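You operate a simulated robot arm through the tools that you are given. There is no shell and no other tool.

You run a simulated robot arm. Do the job below in one go: nothing can be reset, and whatever is moved stays where it is left.

## Task
Measure the red cover's coat in the stand and sort it.
Fine: metal switch at ALU; GOOD tray if it reads 60 to 110, else REWORK; slide back at LOAD.

It is judged by the outcome, as a careful person would: the job done as asked, and still so three seconds after it is handed in. It fails if anything else is knocked over, pushed out of place, dropped, spilled or broken. A push-on lid holds only when it is set on centred and level and pressed home; a screw cap is set on level and turned clockwise until tight.

## Robot
A 7-joint arm with a fingered hand, fixed in place. Base frame: the origin is on the floor under the middle of its stand, x ahead of it, y to its left, z up; the work surface is at about z = 80.6. Units: cm, rad, N and s.
It reaches about 116.4 cm from its shoulder. Its first joint turns from -2.897 to 2.897 rad. Payload 4.7 kg.
The tool frame sits at the grasp point between the pads (the TCP): z along the fingers, y along the line on which they close. The tips reach 3.6 cm beyond it. The gripper opens to 12 cm; its body begins 4.2 cm behind the TCP. The gripper is a hand of 5 fingers: y runs from the thumb to the fingers, the wrist lies at [-1.8, -12.2, -21] in the tool frame, and closing takes about 1.5 s.
Orientation is told as [roll, pitch, yaw] about the base's x, y, z axes, in that order, counted from this pose: with the fingers straight down and the wrist toward the robot, the tool's x, y and z point along [0, 1, 0], [1, 0, 0] and [0, 0, -1] of the base frame.

## Interface
- The arm moves only by the tool jog_arm. Its argument "motion" is a list of rows, each an object (a shift or turn left out is 0, a gripper value left out holds the last) with "dr": the turn, a rotation vector about the tool's x, y, z in units of 5 degrees (1.0 is 5 degrees), a list of three; "linear": the shift along the tool's x, y, z in units of 25 mm (1.0 is 25 mm), a list of three. In form: [{"dr": [ax, ay, az], "linear": [tx, ty, tz]}, ...]. A call has 1 to 20 rows; each row shifts and turns the commanded pose from where the row before left it, along the tool's axes as they then stand. "claw" is the opening, from 0 (shut) to 1 (fully open), set as the call begins (left out, the last holds). A call with a number of a shift or a turn outside -1 to 1 is refused whole. Each row takes 0.2 s and may step no farther than 5 cm and 0.15 rad from the row before; otherwise, or with a gripper value out of range, the whole call is refused. A pose out of reach is approached as far as the arm can. The call stops where the force on the tool passes 80 N (or 10 N more than at its start, if that is more) or the arm is blocked; 0.2 s more then pass. The fingers move at their own pace (about 4.5 cm/s each) and stop on an object; they squeeze with about 23 N. The grip force told is the motor's: it shows also when the fingers shut on nothing. Time passes only in rows, and 0.2 s behind the last, so rows that do not move let the fingers close. It gives the time, the measured TCP pose, the force on the tool (base axes), the opening and the grip force at its end, in the units of the frame above (readings bear some noise), with the torque about the TCP (base axes, N m) and any sound that the robot's microphone picked up.
- Cameras (640 x 400 px; columns grow to the right, rows downward): "scene" is fixed at [5, 64.94, 154.9]; the picture's right is [-0.34, -0.94, 0.00], its down [-0.78, 0.28, -0.56] and it looks along [0.52, -0.19, -0.83] (base axes); focal length 218 px, centre (320, 200). "wrist" rides on the gripper at [7.3, -9.1, -14.3] in the tool frame; the picture's right is [-0.80, 0.28, -0.53], its down [-0.53, -0.73, 0.42] and it looks along [-0.27, 0.62, 0.74] (tool axes); focal length 234 px, centre (320, 200). There is no depth. A picture from a camera that has moved, and an enlarged one, comes with that camera's place and axes in the base frame and with its lens.
- capture(camera): a new picture of that camera. It takes no simulated time.
- curl_fingers(index, middle, ring, little, thumb_bend, thumb_turn): sets how far each is bent, from 0 (flat) to 100 (curled in); at 30 the hand is open as for a grip, at 70 the pads meet at the TCP. One left out holds its place. A second passes; each finger stops where it meets its share of the squeeze, and holds until it gets a number again. A gripper value or a shape takes the hand back. It gives what a move gives, with no picture; readings hold the bend of each and the force on index, middle, ring, little, thumb and palm. thumb_turn goes from beside the hand (0) to across from the fingers (100), as for a grip.
- preshape(shape): the hand has 5 fingers and takes this shape, open, in about a second: jaw (thumb against the fingers, like two jaws); tri (thumb and two fingers); tip (a fingertip pinch); poke (one finger out to press); point (the index stretched); flat (the hand flat); cup (the hand cupped); fist (a fist). The gripper value then closes the fingers along that shape, each until it touches; the sizes above hold for jaw. It gives what a move gives, with no picture.
- close_up(camera, box): a new picture of the part [left, top, right, bottom] of that camera's present view, enlarged. It takes no simulated time.
- finish_job(): hands the job in; it is judged then, once.

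Nothing tells you positions but the pictures and the camera data. Unless the task says otherwise, let go and move clear before handing in.

The tools are called after "Emit:" as a command line: name --argument value ..., lists and objects as JSON in quotes. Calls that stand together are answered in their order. jog_arm: Moves the arm, as the interface text tells. Its arguments: {"type":"object","properties":{"motion":{"type":"array"},"claw":{"type":"number"}},"required":["motion"]} The other tools are called the same way: preshape (shape) gives the hand a shape; curl_fingers (index, middle, ring, little, thumb_bend, thumb_turn) moves the fingers one by one; capture (camera) takes a picture; close_up (camera, box) takes an enlarged picture of a part of a camera's view; finish_job () hands the job in.

At the start:

```text
time: 0.0
ee_pos: [42.68, 42.96, 127.05]
tool_rot: [0.002, -0.001, 0.0]
wrist_force: [0.1, -0.5, 0.4]
moment: [-0.01, 0.03, 0.01]
opening: 11.94
grip_force: 0.1
shape: jaw
bend: [30.0, 30.0, 30.0, 30.0, 30.0, 98.0]
finger forces: [0.0, 0.1, 0.0, 0.1, 0.0, 0.0]
```

scene: 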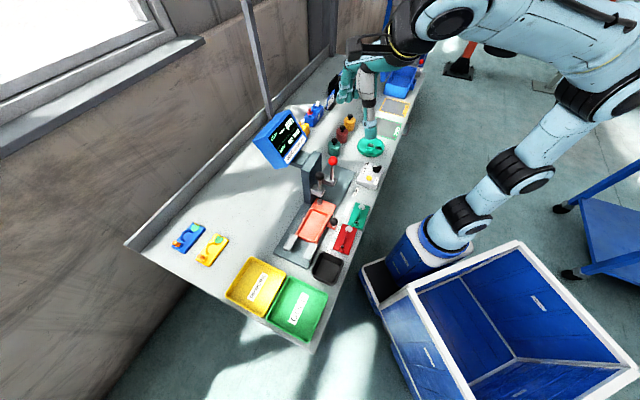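
wrist: 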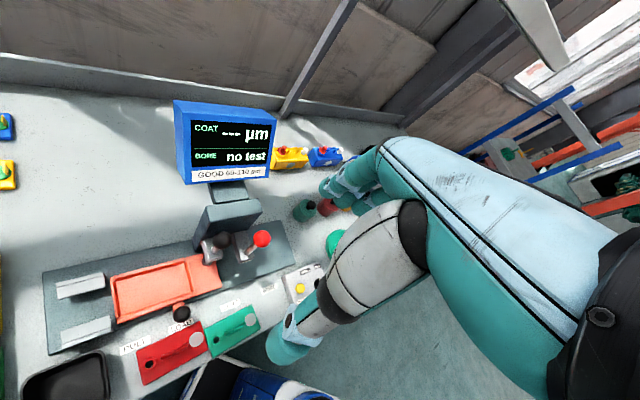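

I see a bench with a coat-gauge stand (blue display), a slide, a red cover and a green cover near it, and yellow/green trays. I'll take enlarged pictures to understand the parts before moving.

Emit:
close_up --camera "scene" --box '[220, 100, 420, 225]'

Emit:
close_up --camera "scene" --box '[220, 180, 420, 350]'

Emit:
close_up --camera "wrist" --box '[20, 80, 340, 280]'

Emit:
close_up --camera "wrist" --box '[20, 220, 340, 400]'

```text
3.20 times, centred on (320, 162) of scene
camera zoom: at [5.0, 64.94, 154.9], right [-0.34, -0.94, 0.0], down [-0.78, 0.28, -0.56], along [0.52, -0.19, -0.83], focal length 699 px, centre (320, 320)
```

zoom: 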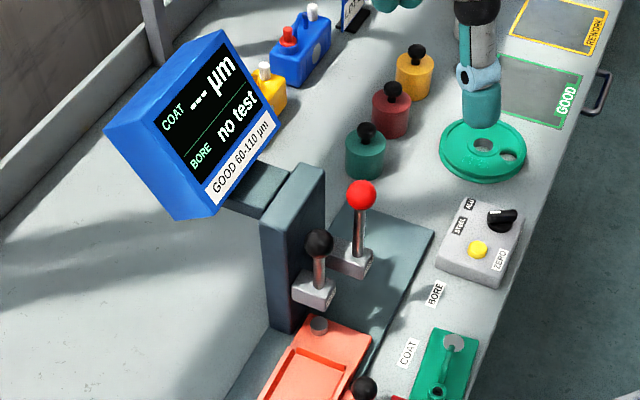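

```text
2.35 times, centred on (320, 265) of scene
camera zoom: at [5.0, 64.94, 154.9], right [-0.34, -0.94, 0.0], down [-0.78, 0.28, -0.56], along [0.52, -0.19, -0.83], focal length 514 px, centre (320, 47)
```

zoom: 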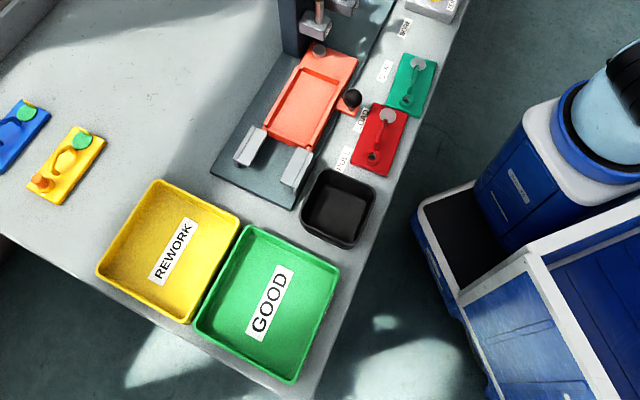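

```text
2.00 times, centred on (180, 180) of wrist
camera zoom: at [33.54, 50.13, 141.43], right [0.28, -0.8, 0.53], down [-0.73, -0.53, -0.42], along [0.62, -0.27, -0.74], focal length 468 px, centre (600, 240)
```

zoom: 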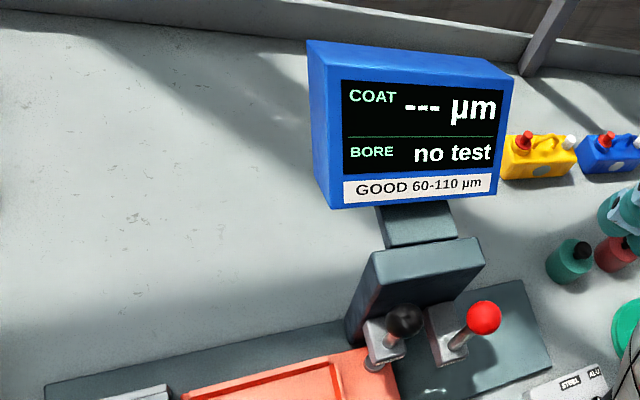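

```text
2.00 times, centred on (180, 310) of wrist
camera zoom: at [33.54, 50.13, 141.43], right [0.28, -0.8, 0.53], down [-0.73, -0.53, -0.42], along [0.62, -0.27, -0.74], focal length 468 px, centre (600, -20)
```

zoom: 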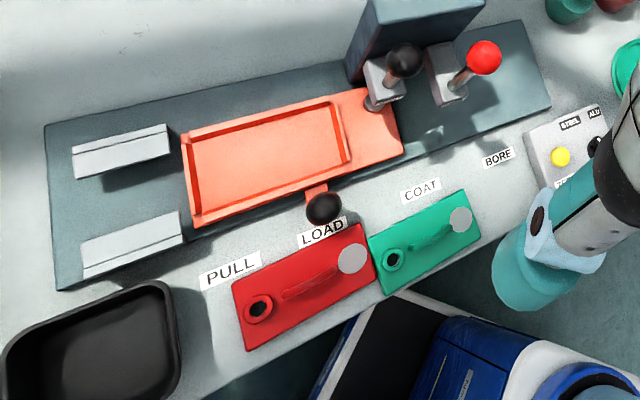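

The bench runs at about 45° to my base frame, with the red cover near (32, 45). I'll zoom in further on the cover, slide, levers and switch box.

Emit:
close_up --camera "wrist" --box '[120, 300, 280, 400]'

Emit:
close_up --camera "wrist" --box '[190, 215, 290, 280]'

Emit:
close_up --camera "scene" --box '[350, 155, 390, 195]'

Emit:
close_up --camera "scene" --box '[290, 140, 380, 260]'

Emit:
close_up --camera "scene" --box '[360, 60, 440, 160]'

```text
4.00 times, centred on (200, 350) of wrist
camera zoom: at [33.54, 50.13, 141.43], right [0.28, -0.8, 0.53], down [-0.73, -0.53, -0.42], along [0.62, -0.27, -0.74], focal length 937 px, centre (800, -400)
```

zoom: 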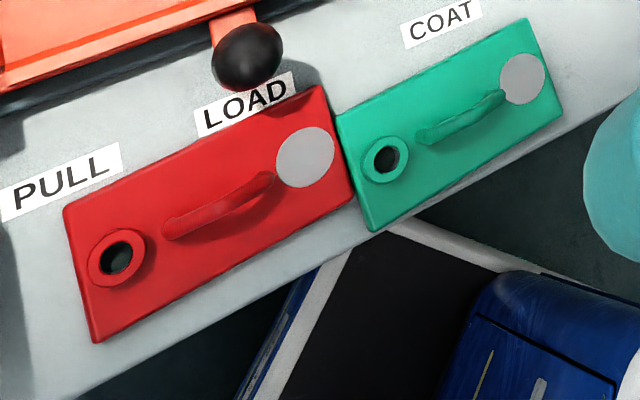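

```text
6.15 times, centred on (240, 248) of wrist
camera zoom: at [33.54, 50.13, 141.43], right [0.28, -0.8, 0.53], down [-0.73, -0.53, -0.42], along [0.62, -0.27, -0.74], focal length 1441 px, centre (812, -92)
```

zoom: 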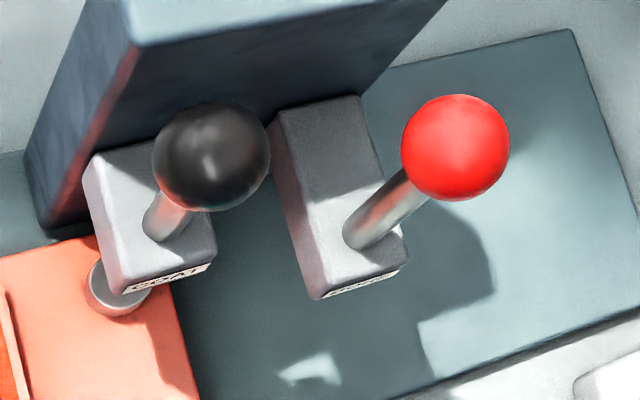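

```text
10.00 times, centred on (370, 175) of scene
camera zoom: at [5.0, 64.94, 154.9], right [-0.34, -0.94, 0.0], down [-0.78, 0.28, -0.56], along [0.52, -0.19, -0.83], focal length 2185 px, centre (-180, 450)
```

zoom: 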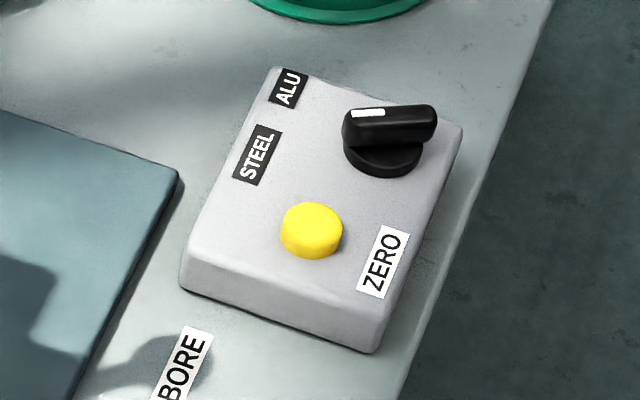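

```text
3.33 times, centred on (335, 200) of scene
camera zoom: at [5.0, 64.94, 154.9], right [-0.34, -0.94, 0.0], down [-0.78, 0.28, -0.56], along [0.52, -0.19, -0.83], focal length 728 px, centre (270, 200)
```

zoom: 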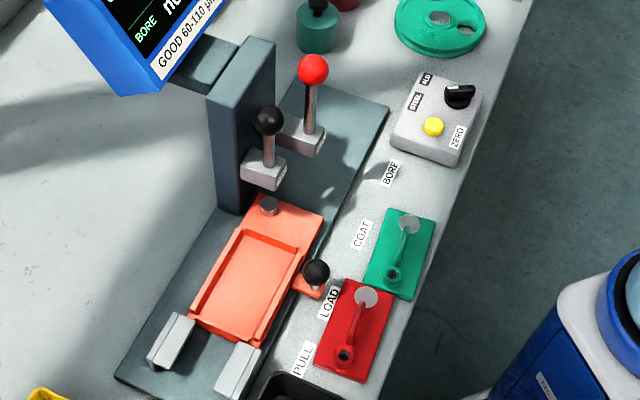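

```text
4.00 times, centred on (400, 110) of scene
camera zoom: at [5.0, 64.94, 154.9], right [-0.34, -0.94, 0.0], down [-0.78, 0.28, -0.56], along [0.52, -0.19, -0.83], focal length 874 px, centre (0, 560)
```

zoom: 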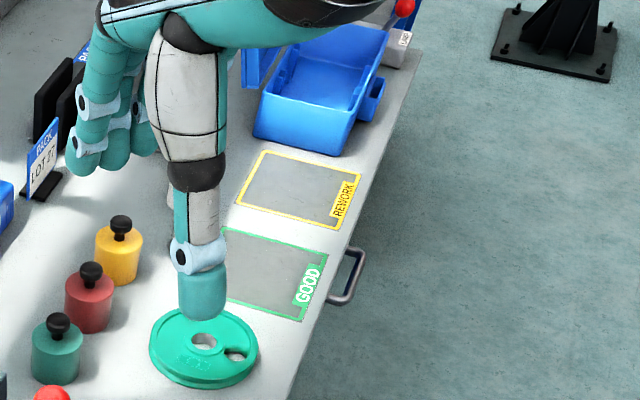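

The switch bar appears to point at STEEL, so it must go to ALU. The bench axes are 45° off mine, so I'll turn the hand 45° to line up with the bench, back off a little, and take better pictures.

Emit:
jog_arm --motion '[{"dr": [0, 0, -1]}, {"dr": [0, 0, -1]}, {"dr": [0, 0, -1]}, {"dr": [0, 0, -1]}, {"dr": [0, 0, -1]}, {"dr": [0, 0, -1]}, {"dr": [0, 0, -1]}, {"dr": [0, 0, -1]}, {"dr": [0, 0, -1]}, {"linear": [0, -1, 0.5]}, {"linear": [0, -1, 0.5]}, {"linear": [0, -1, 0.5]}, {"linear": [0, -1, 0.5]}, {"linear": [0, -1, 0.5]}, {"linear": [0, 0, 0]}]'

Emit:
capture --camera "wrist"

Emit:
capture --camera "scene"

```text
time: 3.2
ee_pos: [33.91, 34.28, 120.82]
tool_rot: [0.001, 0.0, 0.786]
wrist_force: [-0.4, 0.9, -0.2]
moment: [0.03, -0.04, -0.03]
opening: 11.99
grip_force: 0.0
shape: jaw
bend: [30.0, 30.0, 30.0, 30.0, 30.0, 98.0]
finger forces: [0.0, 0.1, 0.0, 0.1, 0.0, 0.1]
```

```text
taken
camera wrist: at [22.23, 32.82, 135.14], right [0.77, -0.37, 0.53], down [-0.14, -0.89, -0.42], along [0.63, 0.25, -0.74], focal length 234 px, centre (320, 200)
```

wrist: 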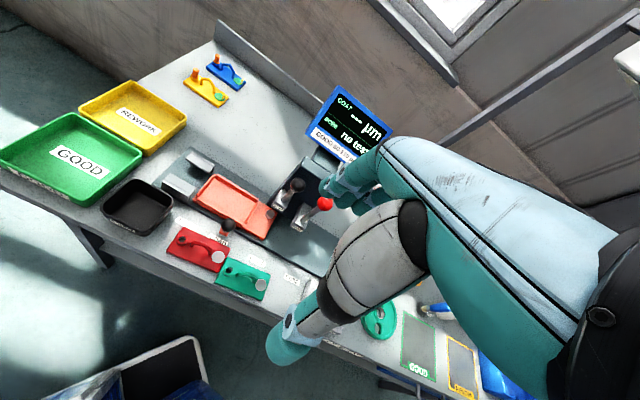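

```text
taken
```

scene: 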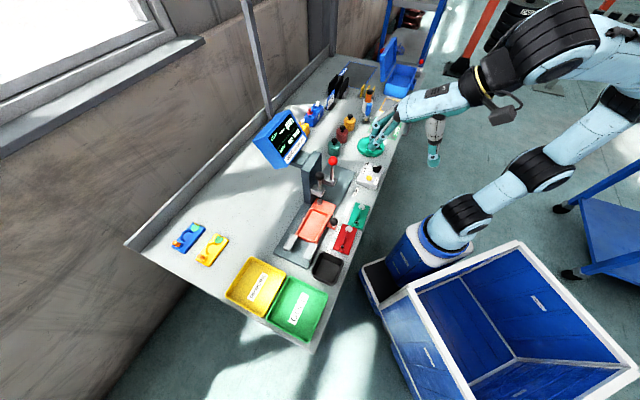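

The hand is now lined up with the bench. I'll zoom on the slide, cover, levers from this view.

Emit:
close_up --camera "wrist" --box '[150, 140, 310, 240]'

Emit:
close_up --camera "wrist" --box '[150, 210, 310, 310]'

Emit:
close_up --camera "wrist" --box '[250, 150, 346, 270]'

Emit:
close_up --camera "scene" --box '[270, 150, 360, 270]'

```text
4.00 times, centred on (230, 190) of wrist
camera zoom: at [22.23, 32.82, 135.14], right [0.77, -0.37, 0.53], down [-0.14, -0.89, -0.42], along [0.63, 0.25, -0.74], focal length 937 px, centre (680, 240)
```

zoom: 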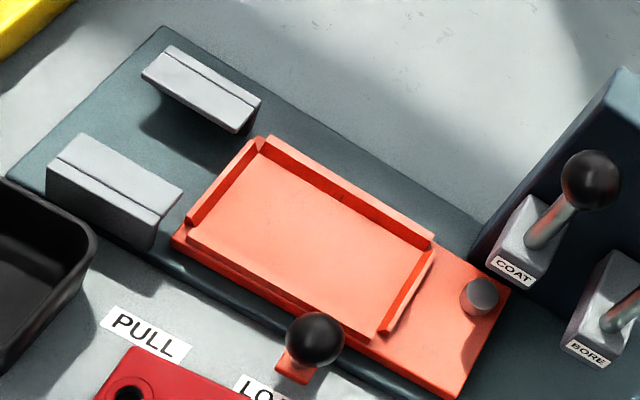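

```text
4.00 times, centred on (230, 260) of wrist
camera zoom: at [22.23, 32.82, 135.14], right [0.77, -0.37, 0.53], down [-0.14, -0.89, -0.42], along [0.63, 0.25, -0.74], focal length 937 px, centre (680, -40)
```

zoom: 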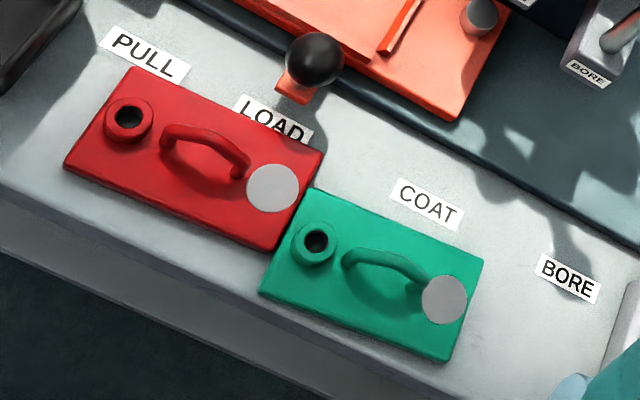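

```text
3.33 times, centred on (298, 210) of wrist
camera zoom: at [22.23, 32.82, 135.14], right [0.77, -0.37, 0.53], down [-0.14, -0.89, -0.42], along [0.63, 0.25, -0.74], focal length 781 px, centre (393, 167)
```

zoom: 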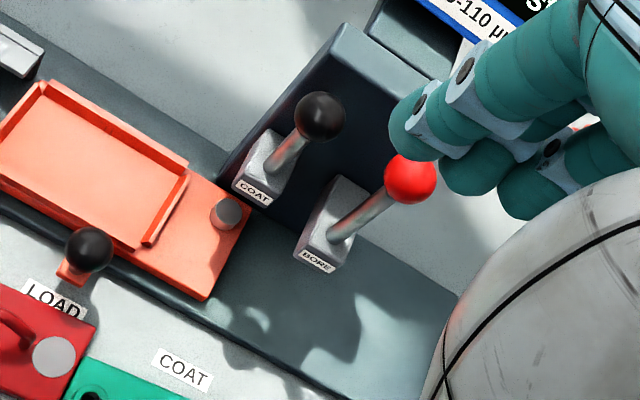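

```text
3.33 times, centred on (315, 210) of scene
camera zoom: at [5.0, 64.94, 154.9], right [-0.34, -0.94, 0.0], down [-0.78, 0.28, -0.56], along [0.52, -0.19, -0.83], focal length 728 px, centre (337, 167)
```

zoom: 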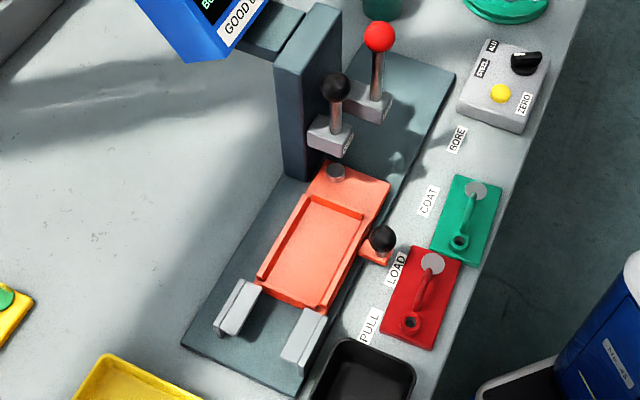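

The levers look like they rise from the COAT/BORE head blocks; the slide carries a bare stub under the COAT head at LOAD. I'll bring the camera lower and closer to the heads to see how they work.

Emit:
jog_arm --motion '[{"linear": [-0.42, 0, 0.9]}, {"linear": [-0.42, 0, 0.9]}, {"linear": [-0.42, 0, 0.9]}, {"linear": [-0.42, 0, 0.9]}, {"linear": [-0.42, 0, 0.9]}, {"linear": [-0.42, 0, 0.9]}, {"linear": [-0.42, 0, 0.9]}, {"linear": [-0.42, 0, 0.9]}, {"linear": [0, 0, 0]}]'

Emit:
capture --camera "wrist"

```text
time: 5.2
ee_pos: [39.64, 28.13, 102.98]
tool_rot: [0.001, -0.001, 0.784]
wrist_force: [0.5, 0.4, -0.9]
moment: [0.0, -0.03, 0.03]
opening: 11.98
grip_force: 0.1
shape: jaw
bend: [30.0, 30.0, 30.0, 30.0, 30.0, 98.0]
finger forces: [0.1, 0.1, 0.0, 0.1, 0.1, 0.1]
```

```text
taken
camera wrist: at [28.07, 26.67, 117.28], right [0.77, -0.37, 0.53], down [-0.14, -0.89, -0.42], along [0.63, 0.25, -0.74], focal length 234 px, centre (320, 200)
```

wrist: 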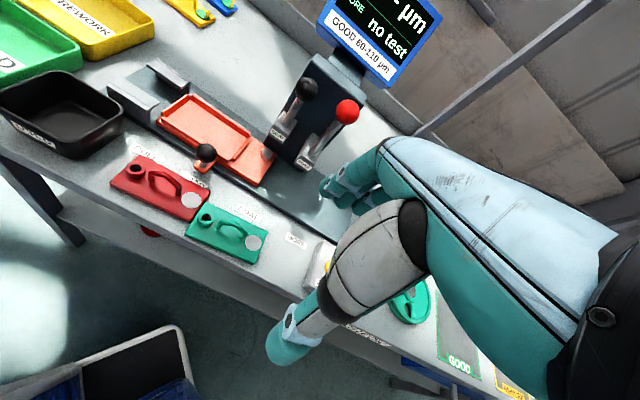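

Emit:
close_up --camera "wrist" --box '[230, 60, 390, 200]'

Emit:
close_up --camera "wrist" --box '[90, 60, 290, 200]'

Emit:
close_up --camera "wrist" --box '[90, 140, 290, 280]'

```text
2.86 times, centred on (310, 130) of wrist
camera zoom: at [28.07, 26.67, 117.28], right [0.77, -0.37, 0.53], down [-0.14, -0.89, -0.42], along [0.63, 0.25, -0.74], focal length 669 px, centre (349, 400)
```

zoom: 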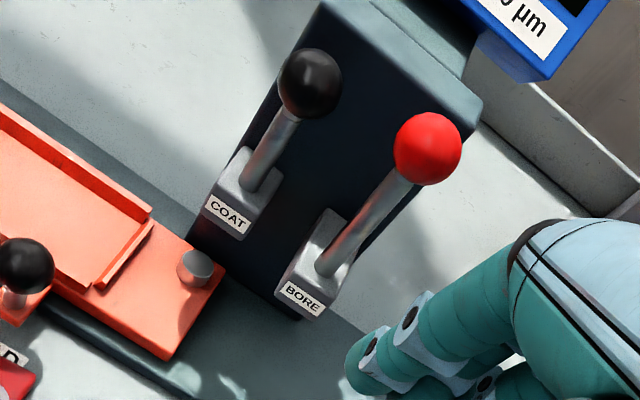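

```text
2.86 times, centred on (190, 130) of wrist
camera zoom: at [28.07, 26.67, 117.28], right [0.77, -0.37, 0.53], down [-0.14, -0.89, -0.42], along [0.63, 0.25, -0.74], focal length 669 px, centre (691, 400)
```

zoom: 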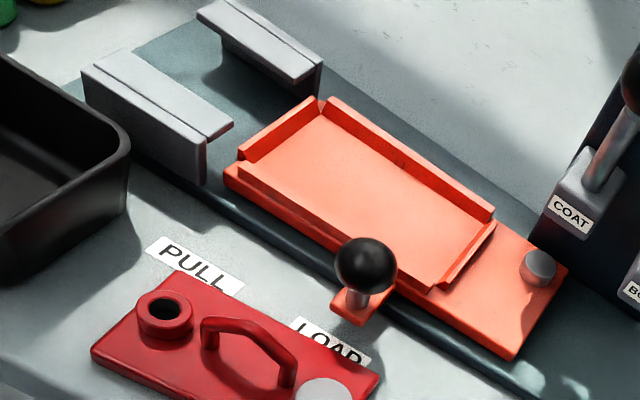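

```text
2.86 times, centred on (190, 210) of wrist
camera zoom: at [28.07, 26.67, 117.28], right [0.77, -0.37, 0.53], down [-0.14, -0.89, -0.42], along [0.63, 0.25, -0.74], focal length 669 px, centre (691, 171)
```

zoom: 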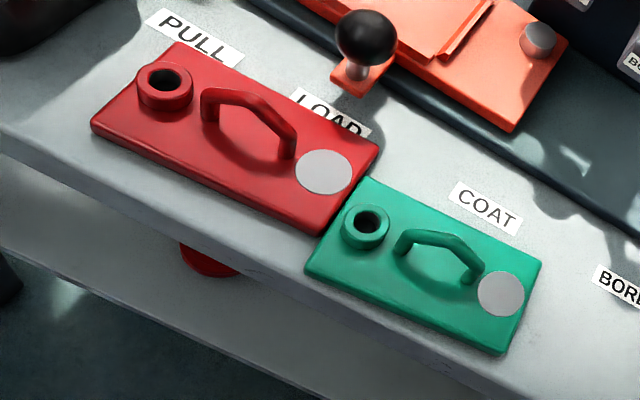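

The heads are vertical plungers with ball tops; the red cover has an arched handle I can pinch. Before working, I'll look at the hand's shapes in free air to learn where the fingertips are.

Emit:
preshape --shape "tip"

Emit:
capture --camera "wrist"

Emit:
close_up --camera "scene" --box '[360, 60, 520, 180]'

```text
time: 6.1
ee_pos: [39.67, 28.07, 102.97]
tool_rot: [0.001, 0.0, 0.784]
wrist_force: [0.4, -0.4, -0.4]
moment: [-0.01, 0.02, 0.02]
opening: 11.98
grip_force: 0.0
shape: tip
bend: [30.0, 98.0, 99.0, 99.0, 30.0, 98.0]
finger forces: [0.0, 0.0, 0.0, 0.0, 0.0, 0.0]
```

```text
taken
camera wrist: at [28.06, 26.67, 117.3], right [0.77, -0.37, 0.53], down [-0.14, -0.89, -0.42], along [0.63, 0.25, -0.74], focal length 234 px, centre (320, 200)
```

wrist: 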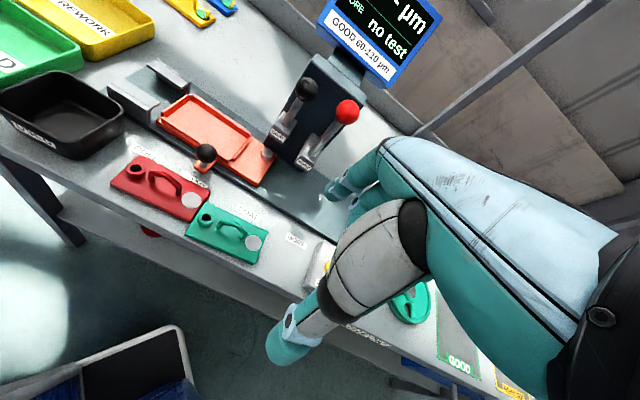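

```text
3.33 times, centred on (440, 120) of scene
camera zoom: at [5.0, 64.94, 154.9], right [-0.34, -0.94, 0.0], down [-0.78, 0.28, -0.56], along [0.52, -0.19, -0.83], focal length 728 px, centre (-80, 467)
```

zoom: 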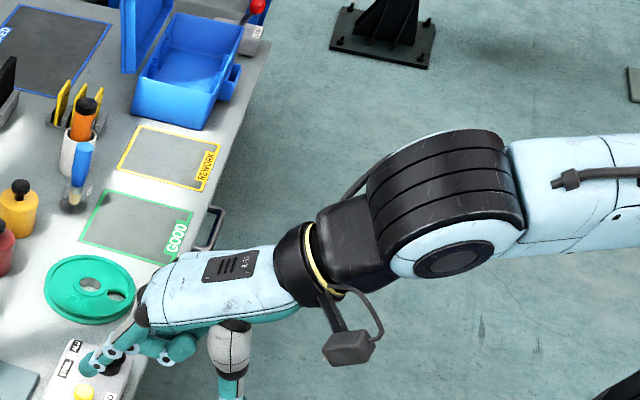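

Emit:
jog_arm --motion '[{}, {}, {}, {}, {}, {}, {}, {}, {}]' --claw 0.15

Emit:
capture --camera "wrist"

Emit:
close_up --camera "wrist" --box '[240, 140, 420, 380]'

Emit:
close_up --camera "scene" --box '[360, 130, 480, 220]'

```text
time: 8.1
ee_pos: [39.68, 28.15, 102.97]
tool_rot: [0.001, 0.002, 0.786]
wrist_force: [1.4, 0.9, 0.2]
moment: [0.01, -0.01, 0.01]
opening: 1.83
grip_force: 0.0
shape: tip
bend: [72.0, 98.0, 99.0, 99.0, 74.0, 100.0]
finger forces: [0.0, 0.0, 0.0, 0.1, 0.0, 0.0]
```

```text
taken
camera wrist: at [28.06, 26.67, 117.3], right [0.77, -0.37, 0.53], down [-0.14, -0.89, -0.42], along [0.63, 0.25, -0.74], focal length 234 px, centre (320, 200)
```

wrist: 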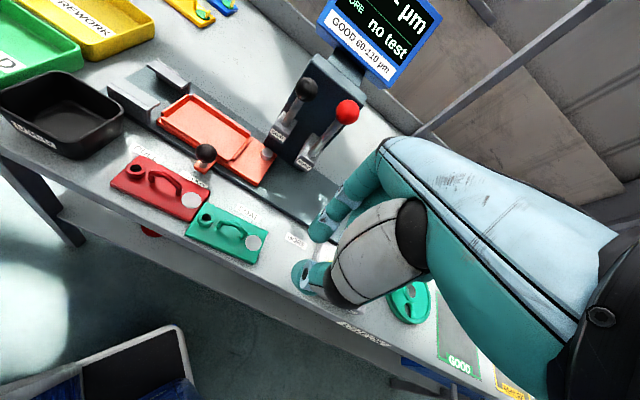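

```text
1.67 times, centred on (330, 260) of wrist
camera zoom: at [28.06, 26.67, 117.3], right [0.77, -0.37, 0.53], down [-0.14, -0.89, -0.42], along [0.63, 0.25, -0.74], focal length 390 px, centre (303, 100)
```

zoom: 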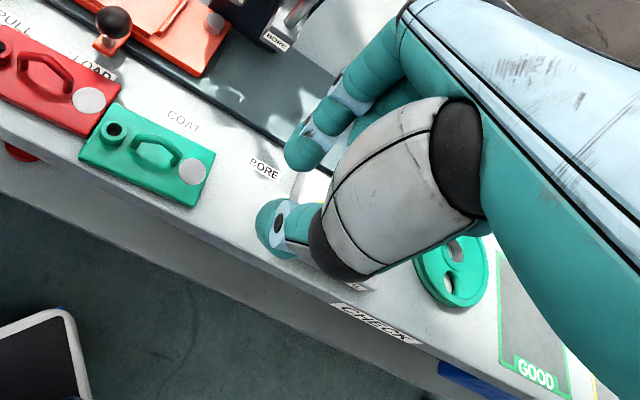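

```text
4.44 times, centred on (420, 175) of scene
camera zoom: at [5.0, 64.94, 154.9], right [-0.34, -0.94, 0.0], down [-0.78, 0.28, -0.56], along [0.52, -0.19, -0.83], focal length 971 px, centre (-124, 311)
```

zoom: 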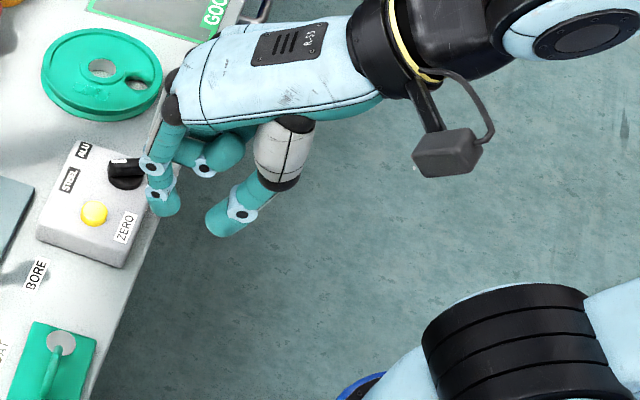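

Emit:
preshape --shape "poke"

Emit:
capture --camera "wrist"

Emit:
close_up --camera "scene" --box '[360, 130, 480, 220]'

```text
time: 9.0
ee_pos: [39.64, 28.05, 102.86]
tool_rot: [-0.001, -0.002, 0.786]
wrist_force: [-0.3, -0.3, -0.3]
moment: [0.01, 0.01, 0.01]
opening: 0.0
grip_force: 0.1
shape: poke
bend: [70.0, 70.0, 99.0, 99.0, 100.0, 100.0]
finger forces: [0.0, 0.0, 0.0, 0.1, 0.0, 0.0]
```

```text
taken
camera wrist: at [28.06, 26.67, 117.3], right [0.77, -0.37, 0.53], down [-0.14, -0.89, -0.42], along [0.63, 0.25, -0.74], focal length 234 px, centre (320, 200)
```

wrist: 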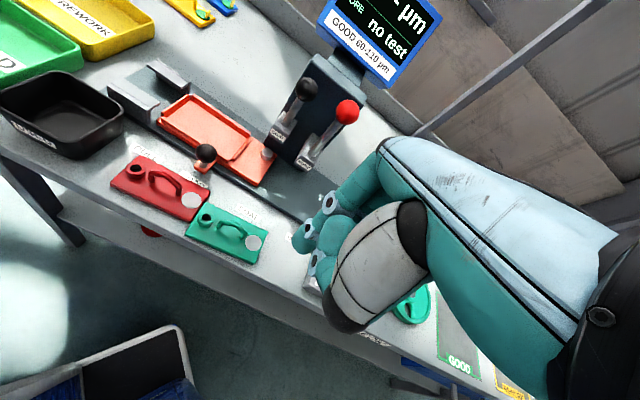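

```text
4.44 times, centred on (420, 175) of scene
camera zoom: at [5.0, 64.94, 154.9], right [-0.34, -0.94, 0.0], down [-0.78, 0.28, -0.56], along [0.52, -0.19, -0.83], focal length 971 px, centre (-124, 311)
```

zoom: 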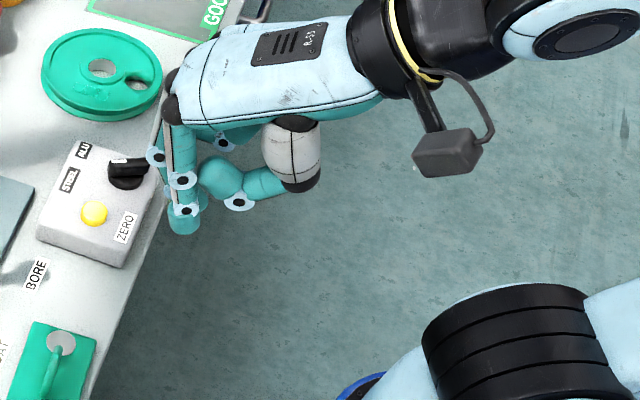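

The poke shape puts two fingertips close under the grasp point; for the switch I want just the index finger, pushing the tail of the bar. I'll curl the rest and move over to the right of the switch box for a better look.

Emit:
curl_fingers --index 70 --middle 100 --ring 100 --little 100 --thumb_bend 100 --thumb_turn 100

Emit:
jog_arm --motion '[{"linear": [-0.95, -0.1, 0]}, {"linear": [-0.95, -0.1, 0]}, {"linear": [-0.95, -0.1, 0]}, {"linear": [-0.95, -0.1, 0]}, {"linear": [-0.95, -0.1, 0]}, {"linear": [-0.95, -0.1, 0]}, {"linear": [-0.95, -0.1, 0]}, {"linear": [-0.95, -0.1, 0]}, {"linear": [-0.95, -0.1, 0]}, {"linear": [-0.95, -0.1, 0]}, {}]'

Emit:
capture --camera "wrist"

Emit:
capture --camera "scene"

```text
time: 10.0
ee_pos: [39.65, 28.0, 103.01]
tool_rot: [-0.001, 0.0, 0.786]
wrist_force: [0.3, -0.6, 0.0]
moment: [0.0, 0.02, 0.01]
opening: 3.22
grip_force: 0.0
shape: fingers
bend: [28.0, 100.0, 100.0, 100.0, 100.0, 100.0]
finger forces: [0.1, 0.0, 0.0, 0.1, 0.1, 0.0]
```

```text
time: 12.4
ee_pos: [55.06, 9.58, 102.94]
tool_rot: [0.0, 0.001, 0.785]
wrist_force: [-0.4, 1.0, 0.2]
moment: [-0.03, 0.05, 0.04]
opening: 3.18
grip_force: 0.0
shape: fingers
bend: [28.0, 100.0, 100.0, 100.0, 100.0, 100.0]
finger forces: [0.1, 0.0, 0.1, 0.0, 0.0, 0.0]
```

```text
taken
camera wrist: at [43.33, 8.12, 117.2], right [0.77, -0.37, 0.53], down [-0.14, -0.89, -0.42], along [0.63, 0.25, -0.74], focal length 234 px, centre (320, 200)
```

wrist: 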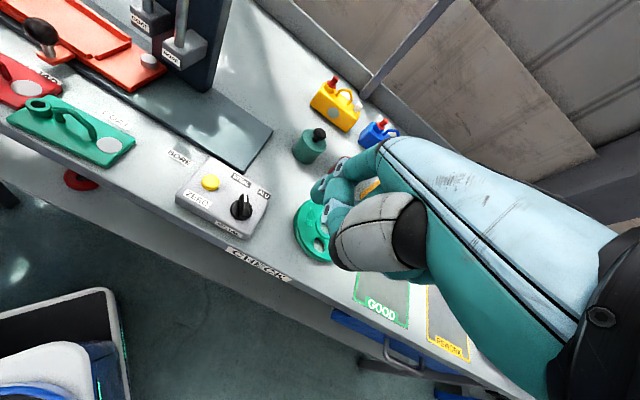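

```text
taken
```

scene: 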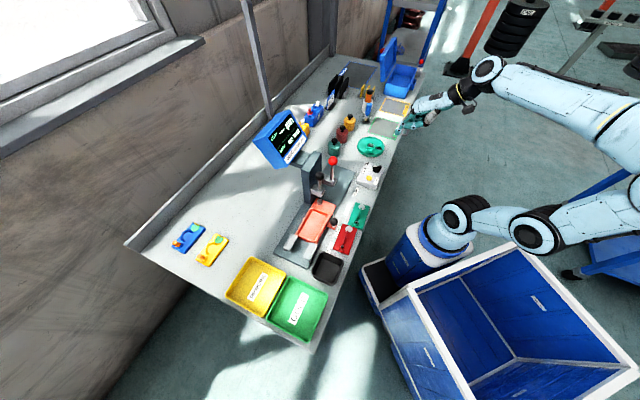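

Emit:
close_up --camera "wrist" --box '[160, 130, 300, 270]'

Emit:
close_up --camera "wrist" --box '[260, 120, 460, 300]'

Emit:
close_up --camera "scene" --box '[350, 80, 450, 200]'

```text
2.86 times, centred on (230, 200) of wrist
camera zoom: at [43.33, 8.12, 117.2], right [0.77, -0.37, 0.53], down [-0.14, -0.89, -0.42], along [0.63, 0.25, -0.74], focal length 669 px, centre (577, 200)
```

zoom: 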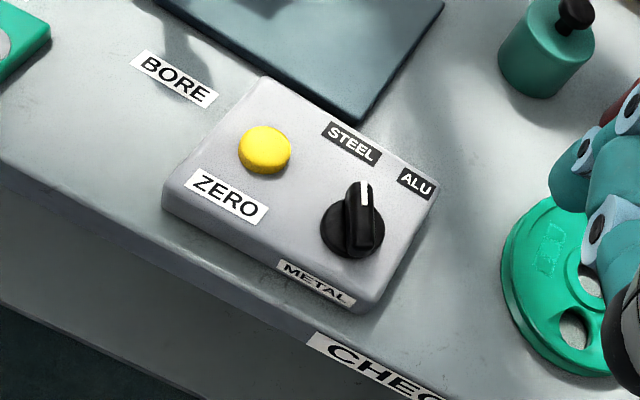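

```text
2.22 times, centred on (360, 210) of wrist
camera zoom: at [43.33, 8.12, 117.2], right [0.77, -0.37, 0.53], down [-0.14, -0.89, -0.42], along [0.63, 0.25, -0.74], focal length 520 px, centre (231, 178)
```

zoom: 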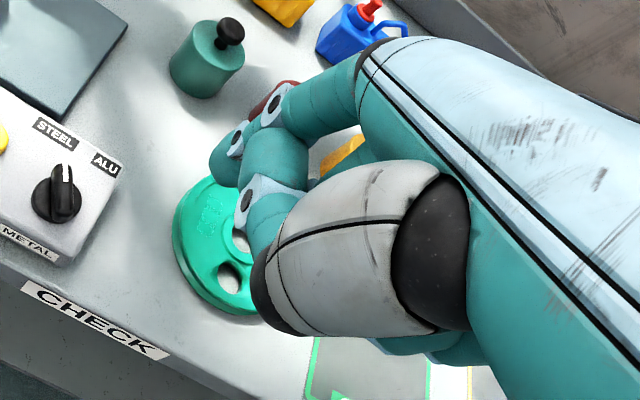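

```text
3.33 times, centred on (400, 140) of scene
camera zoom: at [5.0, 64.94, 154.9], right [-0.34, -0.94, 0.0], down [-0.78, 0.28, -0.56], along [0.52, -0.19, -0.83], focal length 728 px, centre (53, 400)
```

zoom: 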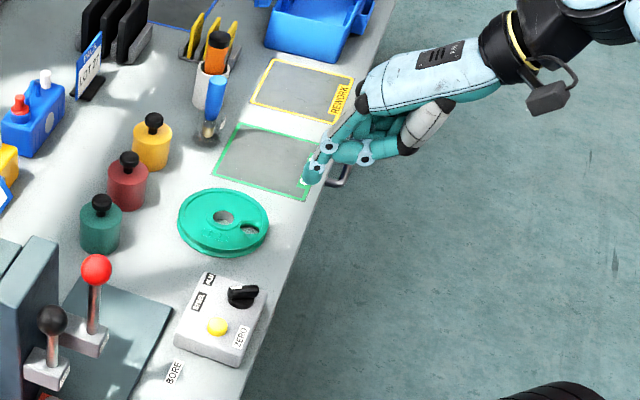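

The pointer is clearly at STEEL, the knob at about (55.7, 20). The index reported only 28 of bend, so I'll command it again.

Emit:
curl_fingers --index 70

Emit:
close_up --camera "wrist" --box '[260, 120, 460, 300]'

```text
time: 13.4
ee_pos: [54.88, 9.51, 102.85]
tool_rot: [0.001, 0.0, 0.785]
wrist_force: [0.0, -0.4, 0.6]
moment: [-0.04, -0.03, 0.02]
opening: 3.02
grip_force: 0.0
shape: fingers
bend: [29.0, 100.0, 100.0, 100.0, 99.0, 100.0]
finger forces: [0.0, 0.1, 0.0, 0.1, 0.0, 0.1]
```

```text
2.22 times, centred on (360, 210) of wrist
camera zoom: at [43.32, 8.14, 117.2], right [0.77, -0.37, 0.53], down [-0.14, -0.89, -0.42], along [0.63, 0.25, -0.74], focal length 520 px, centre (231, 178)
```

zoom: 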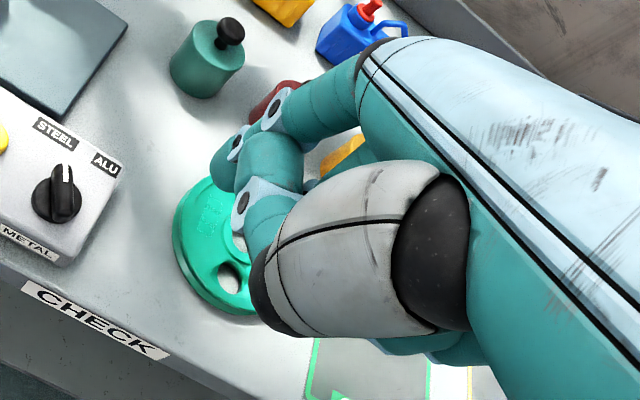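

The curled thumb blocks the index. The poke shape (index+middle together) will do, pushing the bar's tail from the right side, away from the ZERO button. I'll take that shape and come above the knob's right side.

Emit:
preshape --shape "poke"

Emit:
jog_arm --motion '[{"linear": [0.21, 0.67, 0.7]}, {"linear": [0.21, 0.67, 0.7]}, {"linear": [0.21, 0.67, 0.7]}, {"linear": [0.21, 0.67, 0.7]}, {}]'

Emit:
capture --camera "wrist"

Emit:
close_up --camera "wrist" --box '[200, 140, 360, 300]'

Emit:
close_up --camera "scene" --box '[340, 130, 420, 200]'

```text
time: 14.3
ee_pos: [54.93, 9.5, 102.88]
tool_rot: [-0.001, 0.0, 0.784]
wrist_force: [-0.7, -0.7, -1.0]
moment: [0.01, 0.01, -0.01]
opening: 0.0
grip_force: 0.1
shape: poke
bend: [70.0, 70.0, 99.0, 99.0, 100.0, 100.0]
finger forces: [0.1, 0.1, 0.0, 0.0, 0.0, 0.0]
```

```text
time: 15.5
ee_pos: [58.24, 15.73, 95.85]
tool_rot: [0.001, 0.0, 0.786]
wrist_force: [0.1, 0.6, -0.5]
moment: [-0.02, -0.04, 0.05]
opening: 0.0
grip_force: 0.1
shape: poke
bend: [70.0, 70.0, 99.0, 99.0, 100.0, 100.0]
finger forces: [0.1, 0.0, 0.1, 0.1, 0.0, 0.0]
```

```text
taken
camera wrist: at [46.63, 14.34, 110.18], right [0.77, -0.37, 0.53], down [-0.14, -0.89, -0.42], along [0.63, 0.25, -0.74], focal length 234 px, centre (320, 200)
```

wrist: 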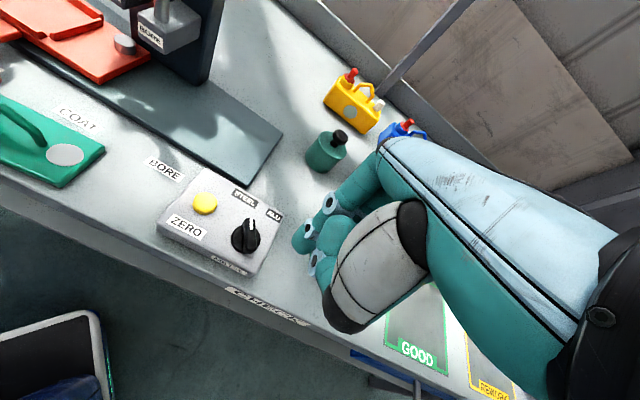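

```text
2.50 times, centred on (280, 220) of wrist
camera zoom: at [46.63, 14.34, 110.18], right [0.77, -0.37, 0.53], down [-0.14, -0.89, -0.42], along [0.63, 0.25, -0.74], focal length 585 px, centre (420, 150)
```

zoom: 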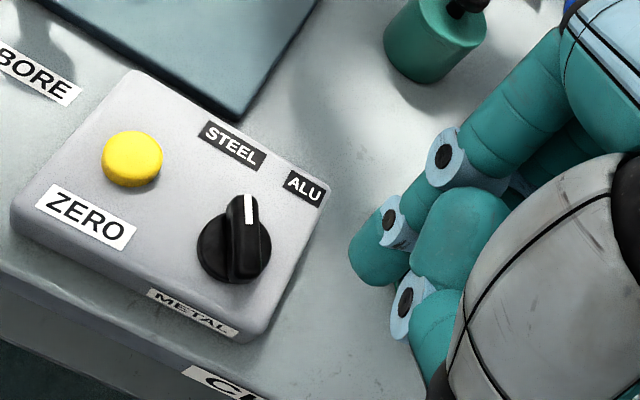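

```text
5.71 times, centred on (380, 165) of scene
camera zoom: at [5.0, 64.94, 154.9], right [-0.34, -0.94, 0.0], down [-0.78, 0.28, -0.56], along [0.52, -0.19, -0.83], focal length 1248 px, centre (-23, 400)
```

zoom: 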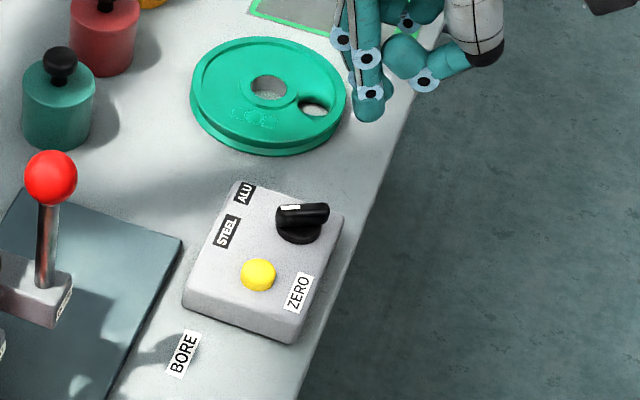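

Fingertips are about 8 cm above and right of the knob's tail. I'll lower to just above the box top beside the bar and check.

Emit:
jog_arm --motion '[{"linear": [-0.03, 0.06, 0.66]}, {"linear": [-0.03, 0.06, 0.66]}, {"linear": [-0.03, 0.06, 0.66]}, {"linear": [-0.03, 0.06, 0.66]}, {}]'

Emit:
close_up --camera "wrist" --box '[200, 140, 360, 300]'

Emit:
close_up --camera "scene" --box '[340, 140, 410, 200]'

```text
time: 16.7
ee_pos: [58.77, 15.75, 89.22]
tool_rot: [0.0, 0.0, 0.785]
wrist_force: [-0.2, -0.7, 0.0]
moment: [0.01, -0.03, 0.0]
opening: 0.01
grip_force: 0.0
shape: poke
bend: [70.0, 70.0, 99.0, 99.0, 100.0, 100.0]
finger forces: [0.0, 0.0, 0.0, 0.1, 0.0, 0.0]
```

```text
2.50 times, centred on (280, 220) of wrist
camera zoom: at [47.15, 14.49, 103.54], right [0.77, -0.37, 0.53], down [-0.14, -0.89, -0.42], along [0.63, 0.25, -0.74], focal length 585 px, centre (420, 150)
```

zoom: 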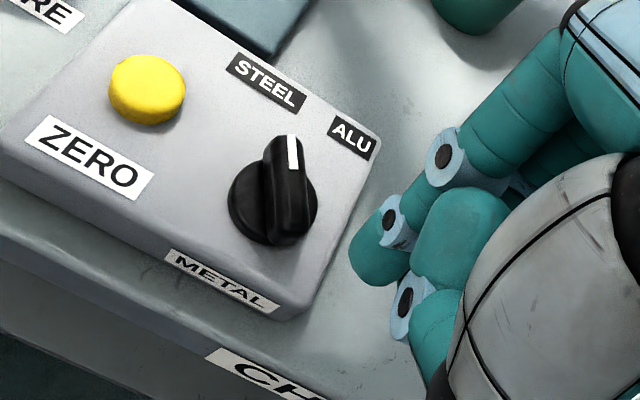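

```text
6.67 times, centred on (375, 170) of scene
camera zoom: at [5.0, 64.94, 154.9], right [-0.34, -0.94, 0.0], down [-0.78, 0.28, -0.56], along [0.52, -0.19, -0.83], focal length 1457 px, centre (-47, 400)
```

zoom: 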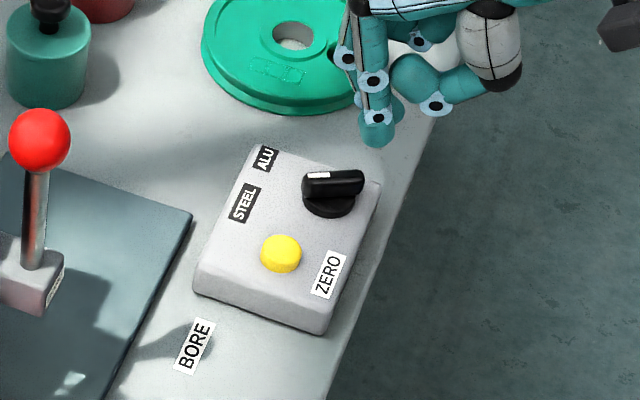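

The fingers are beside the bar's tail and above the box top. Now I push slowly toward −s against the tail and watch.

Emit:
jog_arm --motion '[{"linear": [0.25, 0.08, 0]}, {"linear": [0.25, 0, 0]}, {"linear": [0.25, 0, 0]}, {"linear": [0.25, 0, 0]}, {}]'

Emit:
close_up --camera "wrist" --box '[200, 140, 360, 300]'

Emit:
close_up --camera "scene" --box '[340, 140, 410, 200]'

```text
time: 17.9
ee_pos: [57.22, 17.71, 89.17]
tool_rot: [-0.001, 0.001, 0.786]
wrist_force: [-0.3, 0.8, 0.5]
moment: [-0.01, 0.02, -0.01]
opening: 0.0
grip_force: 0.2
shape: poke
bend: [70.0, 70.0, 99.0, 99.0, 100.0, 100.0]
finger forces: [0.1, 0.1, 0.0, 0.1, 0.0, 0.0]
```

```text
2.50 times, centred on (280, 220) of wrist
camera zoom: at [45.54, 16.39, 103.58], right [0.77, -0.37, 0.53], down [-0.14, -0.89, -0.42], along [0.63, 0.25, -0.74], focal length 585 px, centre (420, 150)
```

zoom: 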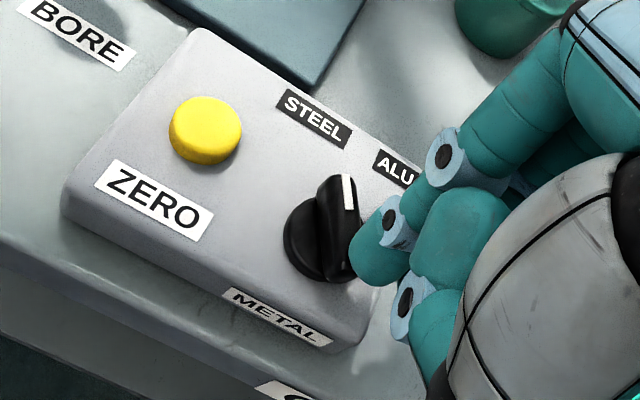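

```text
6.67 times, centred on (375, 170) of scene
camera zoom: at [5.0, 64.94, 154.9], right [-0.34, -0.94, 0.0], down [-0.78, 0.28, -0.56], along [0.52, -0.19, -0.83], focal length 1457 px, centre (-47, 400)
```

zoom: 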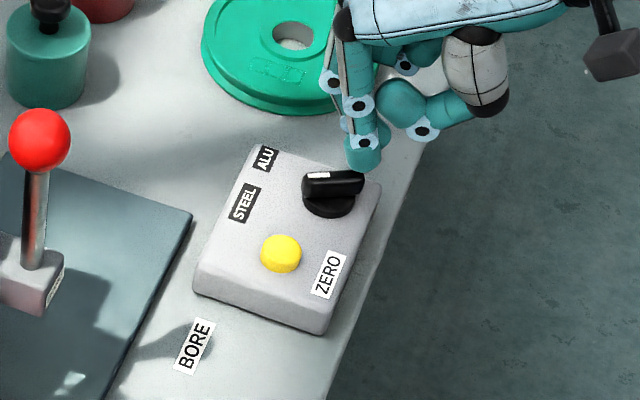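

The finger is now right against the bar's tail with no force yet. I'll keep pushing in small steps.

Emit:
jog_arm --motion '[{"linear": [0.15, 0, 0]}, {"linear": [0.15, 0, 0]}, {"linear": [0.15, 0, 0]}, {"linear": [0.15, 0, 0]}, {}]'

Emit:
close_up --camera "wrist" --box '[200, 140, 360, 300]'

Emit:
close_up --camera "scene" --box '[340, 140, 410, 200]'

```text
time: 19.1
ee_pos: [56.11, 19.0, 89.25]
tool_rot: [0.0, 0.0, 0.785]
wrist_force: [0.3, -1.1, -0.2]
moment: [-0.02, -0.01, 0.0]
opening: 0.0
grip_force: 0.0
shape: poke
bend: [70.0, 70.0, 99.0, 99.0, 100.0, 100.0]
finger forces: [0.0, 0.1, 0.0, 0.0, 0.0, 0.0]
```

```text
2.50 times, centred on (280, 220) of wrist
camera zoom: at [44.53, 17.54, 103.59], right [0.77, -0.37, 0.53], down [-0.14, -0.89, -0.42], along [0.63, 0.25, -0.74], focal length 585 px, centre (420, 150)
```

zoom: 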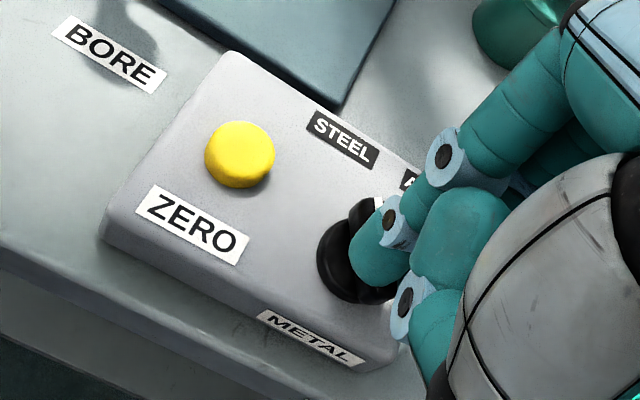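

```text
6.67 times, centred on (375, 170) of scene
camera zoom: at [5.0, 64.94, 154.9], right [-0.34, -0.94, 0.0], down [-0.78, 0.28, -0.56], along [0.52, -0.19, -0.83], focal length 1457 px, centre (-47, 400)
```

zoom: 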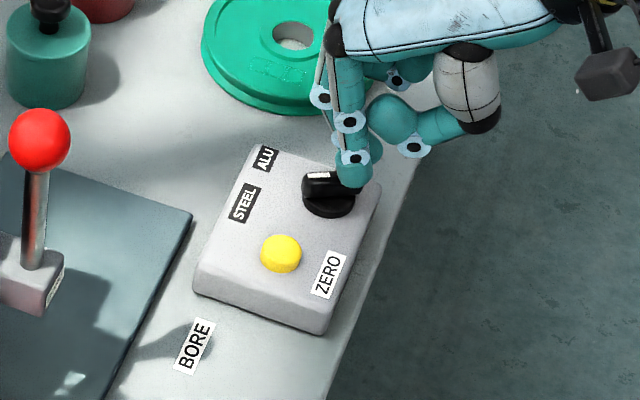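

The bar didn't move: the fingertips are passing just above it. I'll back off, go about 1 cm lower and push again.

Emit:
jog_arm --motion '[{"linear": [-0.4, 0, 0]}, {"linear": [-0.4, 0, 0]}, {"linear": [-0.2, 0, 0]}, {"linear": [0, 0, 0.2]}, {"linear": [0, 0, 0.2]}, {}]'

Emit:
close_up --camera "wrist" --box '[200, 140, 360, 300]'

Emit:
close_up --camera "scene" --box '[340, 140, 410, 200]'

```text
time: 20.5
ee_pos: [57.78, 17.11, 88.2]
tool_rot: [0.0, -0.001, 0.787]
wrist_force: [1.5, -2.3, 1.7]
moment: [-0.02, -0.07, 0.0]
opening: 0.01
grip_force: 0.1
shape: poke
bend: [70.0, 70.0, 99.0, 99.0, 100.0, 100.0]
finger forces: [3.3, 0.0, 0.0, 0.1, 0.0, 0.0]
```

```text
2.50 times, centred on (280, 220) of wrist
camera zoom: at [46.28, 15.73, 102.59], right [0.77, -0.37, 0.53], down [-0.14, -0.89, -0.42], along [0.63, 0.25, -0.74], focal length 585 px, centre (420, 150)
```

zoom: 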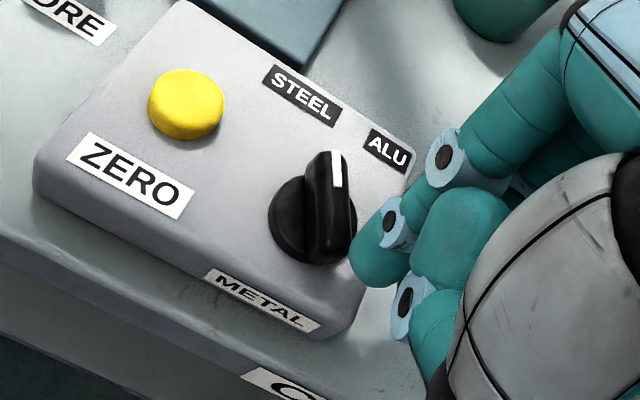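

```text
6.67 times, centred on (375, 170) of scene
camera zoom: at [5.0, 64.94, 154.9], right [-0.34, -0.94, 0.0], down [-0.78, 0.28, -0.56], along [0.52, -0.19, -0.83], focal length 1457 px, centre (-47, 400)
```

zoom: 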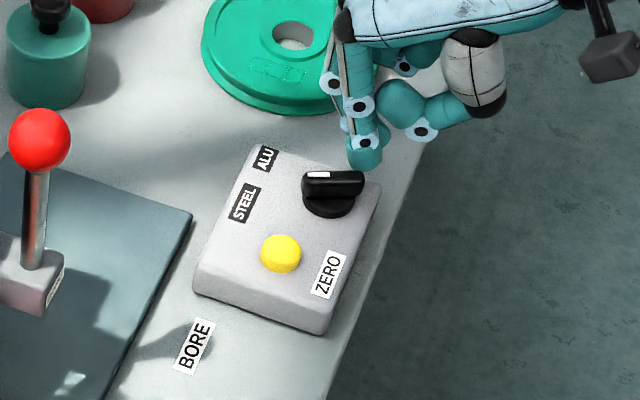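

The index now feels the bar's tail (3 N). I'll push on toward −s.

Emit:
jog_arm --motion '[{"linear": [0.12, 0, 0.04]}, {"linear": [0.12, 0, 0.04]}, {"linear": [0.12, 0, 0]}, {"linear": [0.12, 0, 0]}, {}]'

Emit:
close_up --camera "wrist" --box '[200, 140, 360, 300]'

Emit:
close_up --camera "scene" --box '[340, 140, 410, 200]'

```text
time: 21.7
ee_pos: [57.13, 17.93, 88.06]
tool_rot: [0.001, 0.002, 0.784]
wrist_force: [1.8, -2.7, -0.3]
moment: [-0.08, -0.06, -0.01]
opening: 0.0
grip_force: 0.1
shape: poke
bend: [70.0, 70.0, 99.0, 99.0, 100.0, 100.0]
finger forces: [3.6, 0.1, 0.0, 0.0, 0.0, 0.1]
```

```text
2.50 times, centred on (280, 220) of wrist
camera zoom: at [45.44, 16.57, 102.38], right [0.77, -0.37, 0.53], down [-0.14, -0.89, -0.42], along [0.63, 0.25, -0.74], focal length 585 px, centre (420, 150)
```

zoom: 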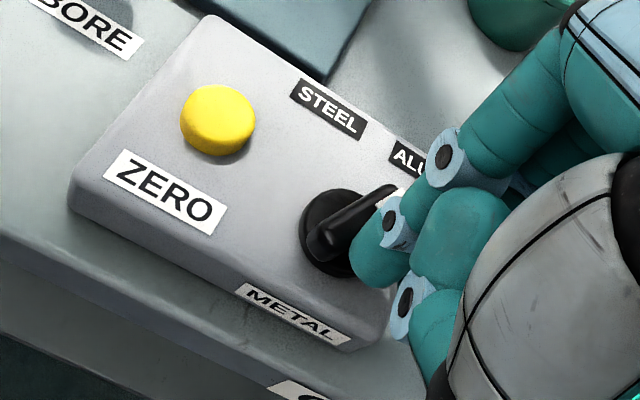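

```text
6.67 times, centred on (375, 170) of scene
camera zoom: at [5.0, 64.94, 154.9], right [-0.34, -0.94, 0.0], down [-0.78, 0.28, -0.56], along [0.52, -0.19, -0.83], focal length 1457 px, centre (-47, 400)
```

zoom: 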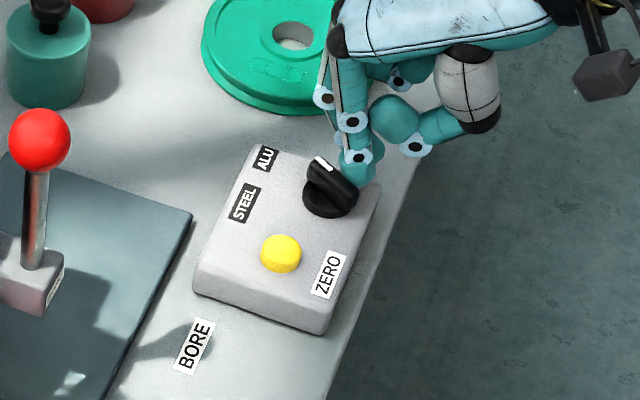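

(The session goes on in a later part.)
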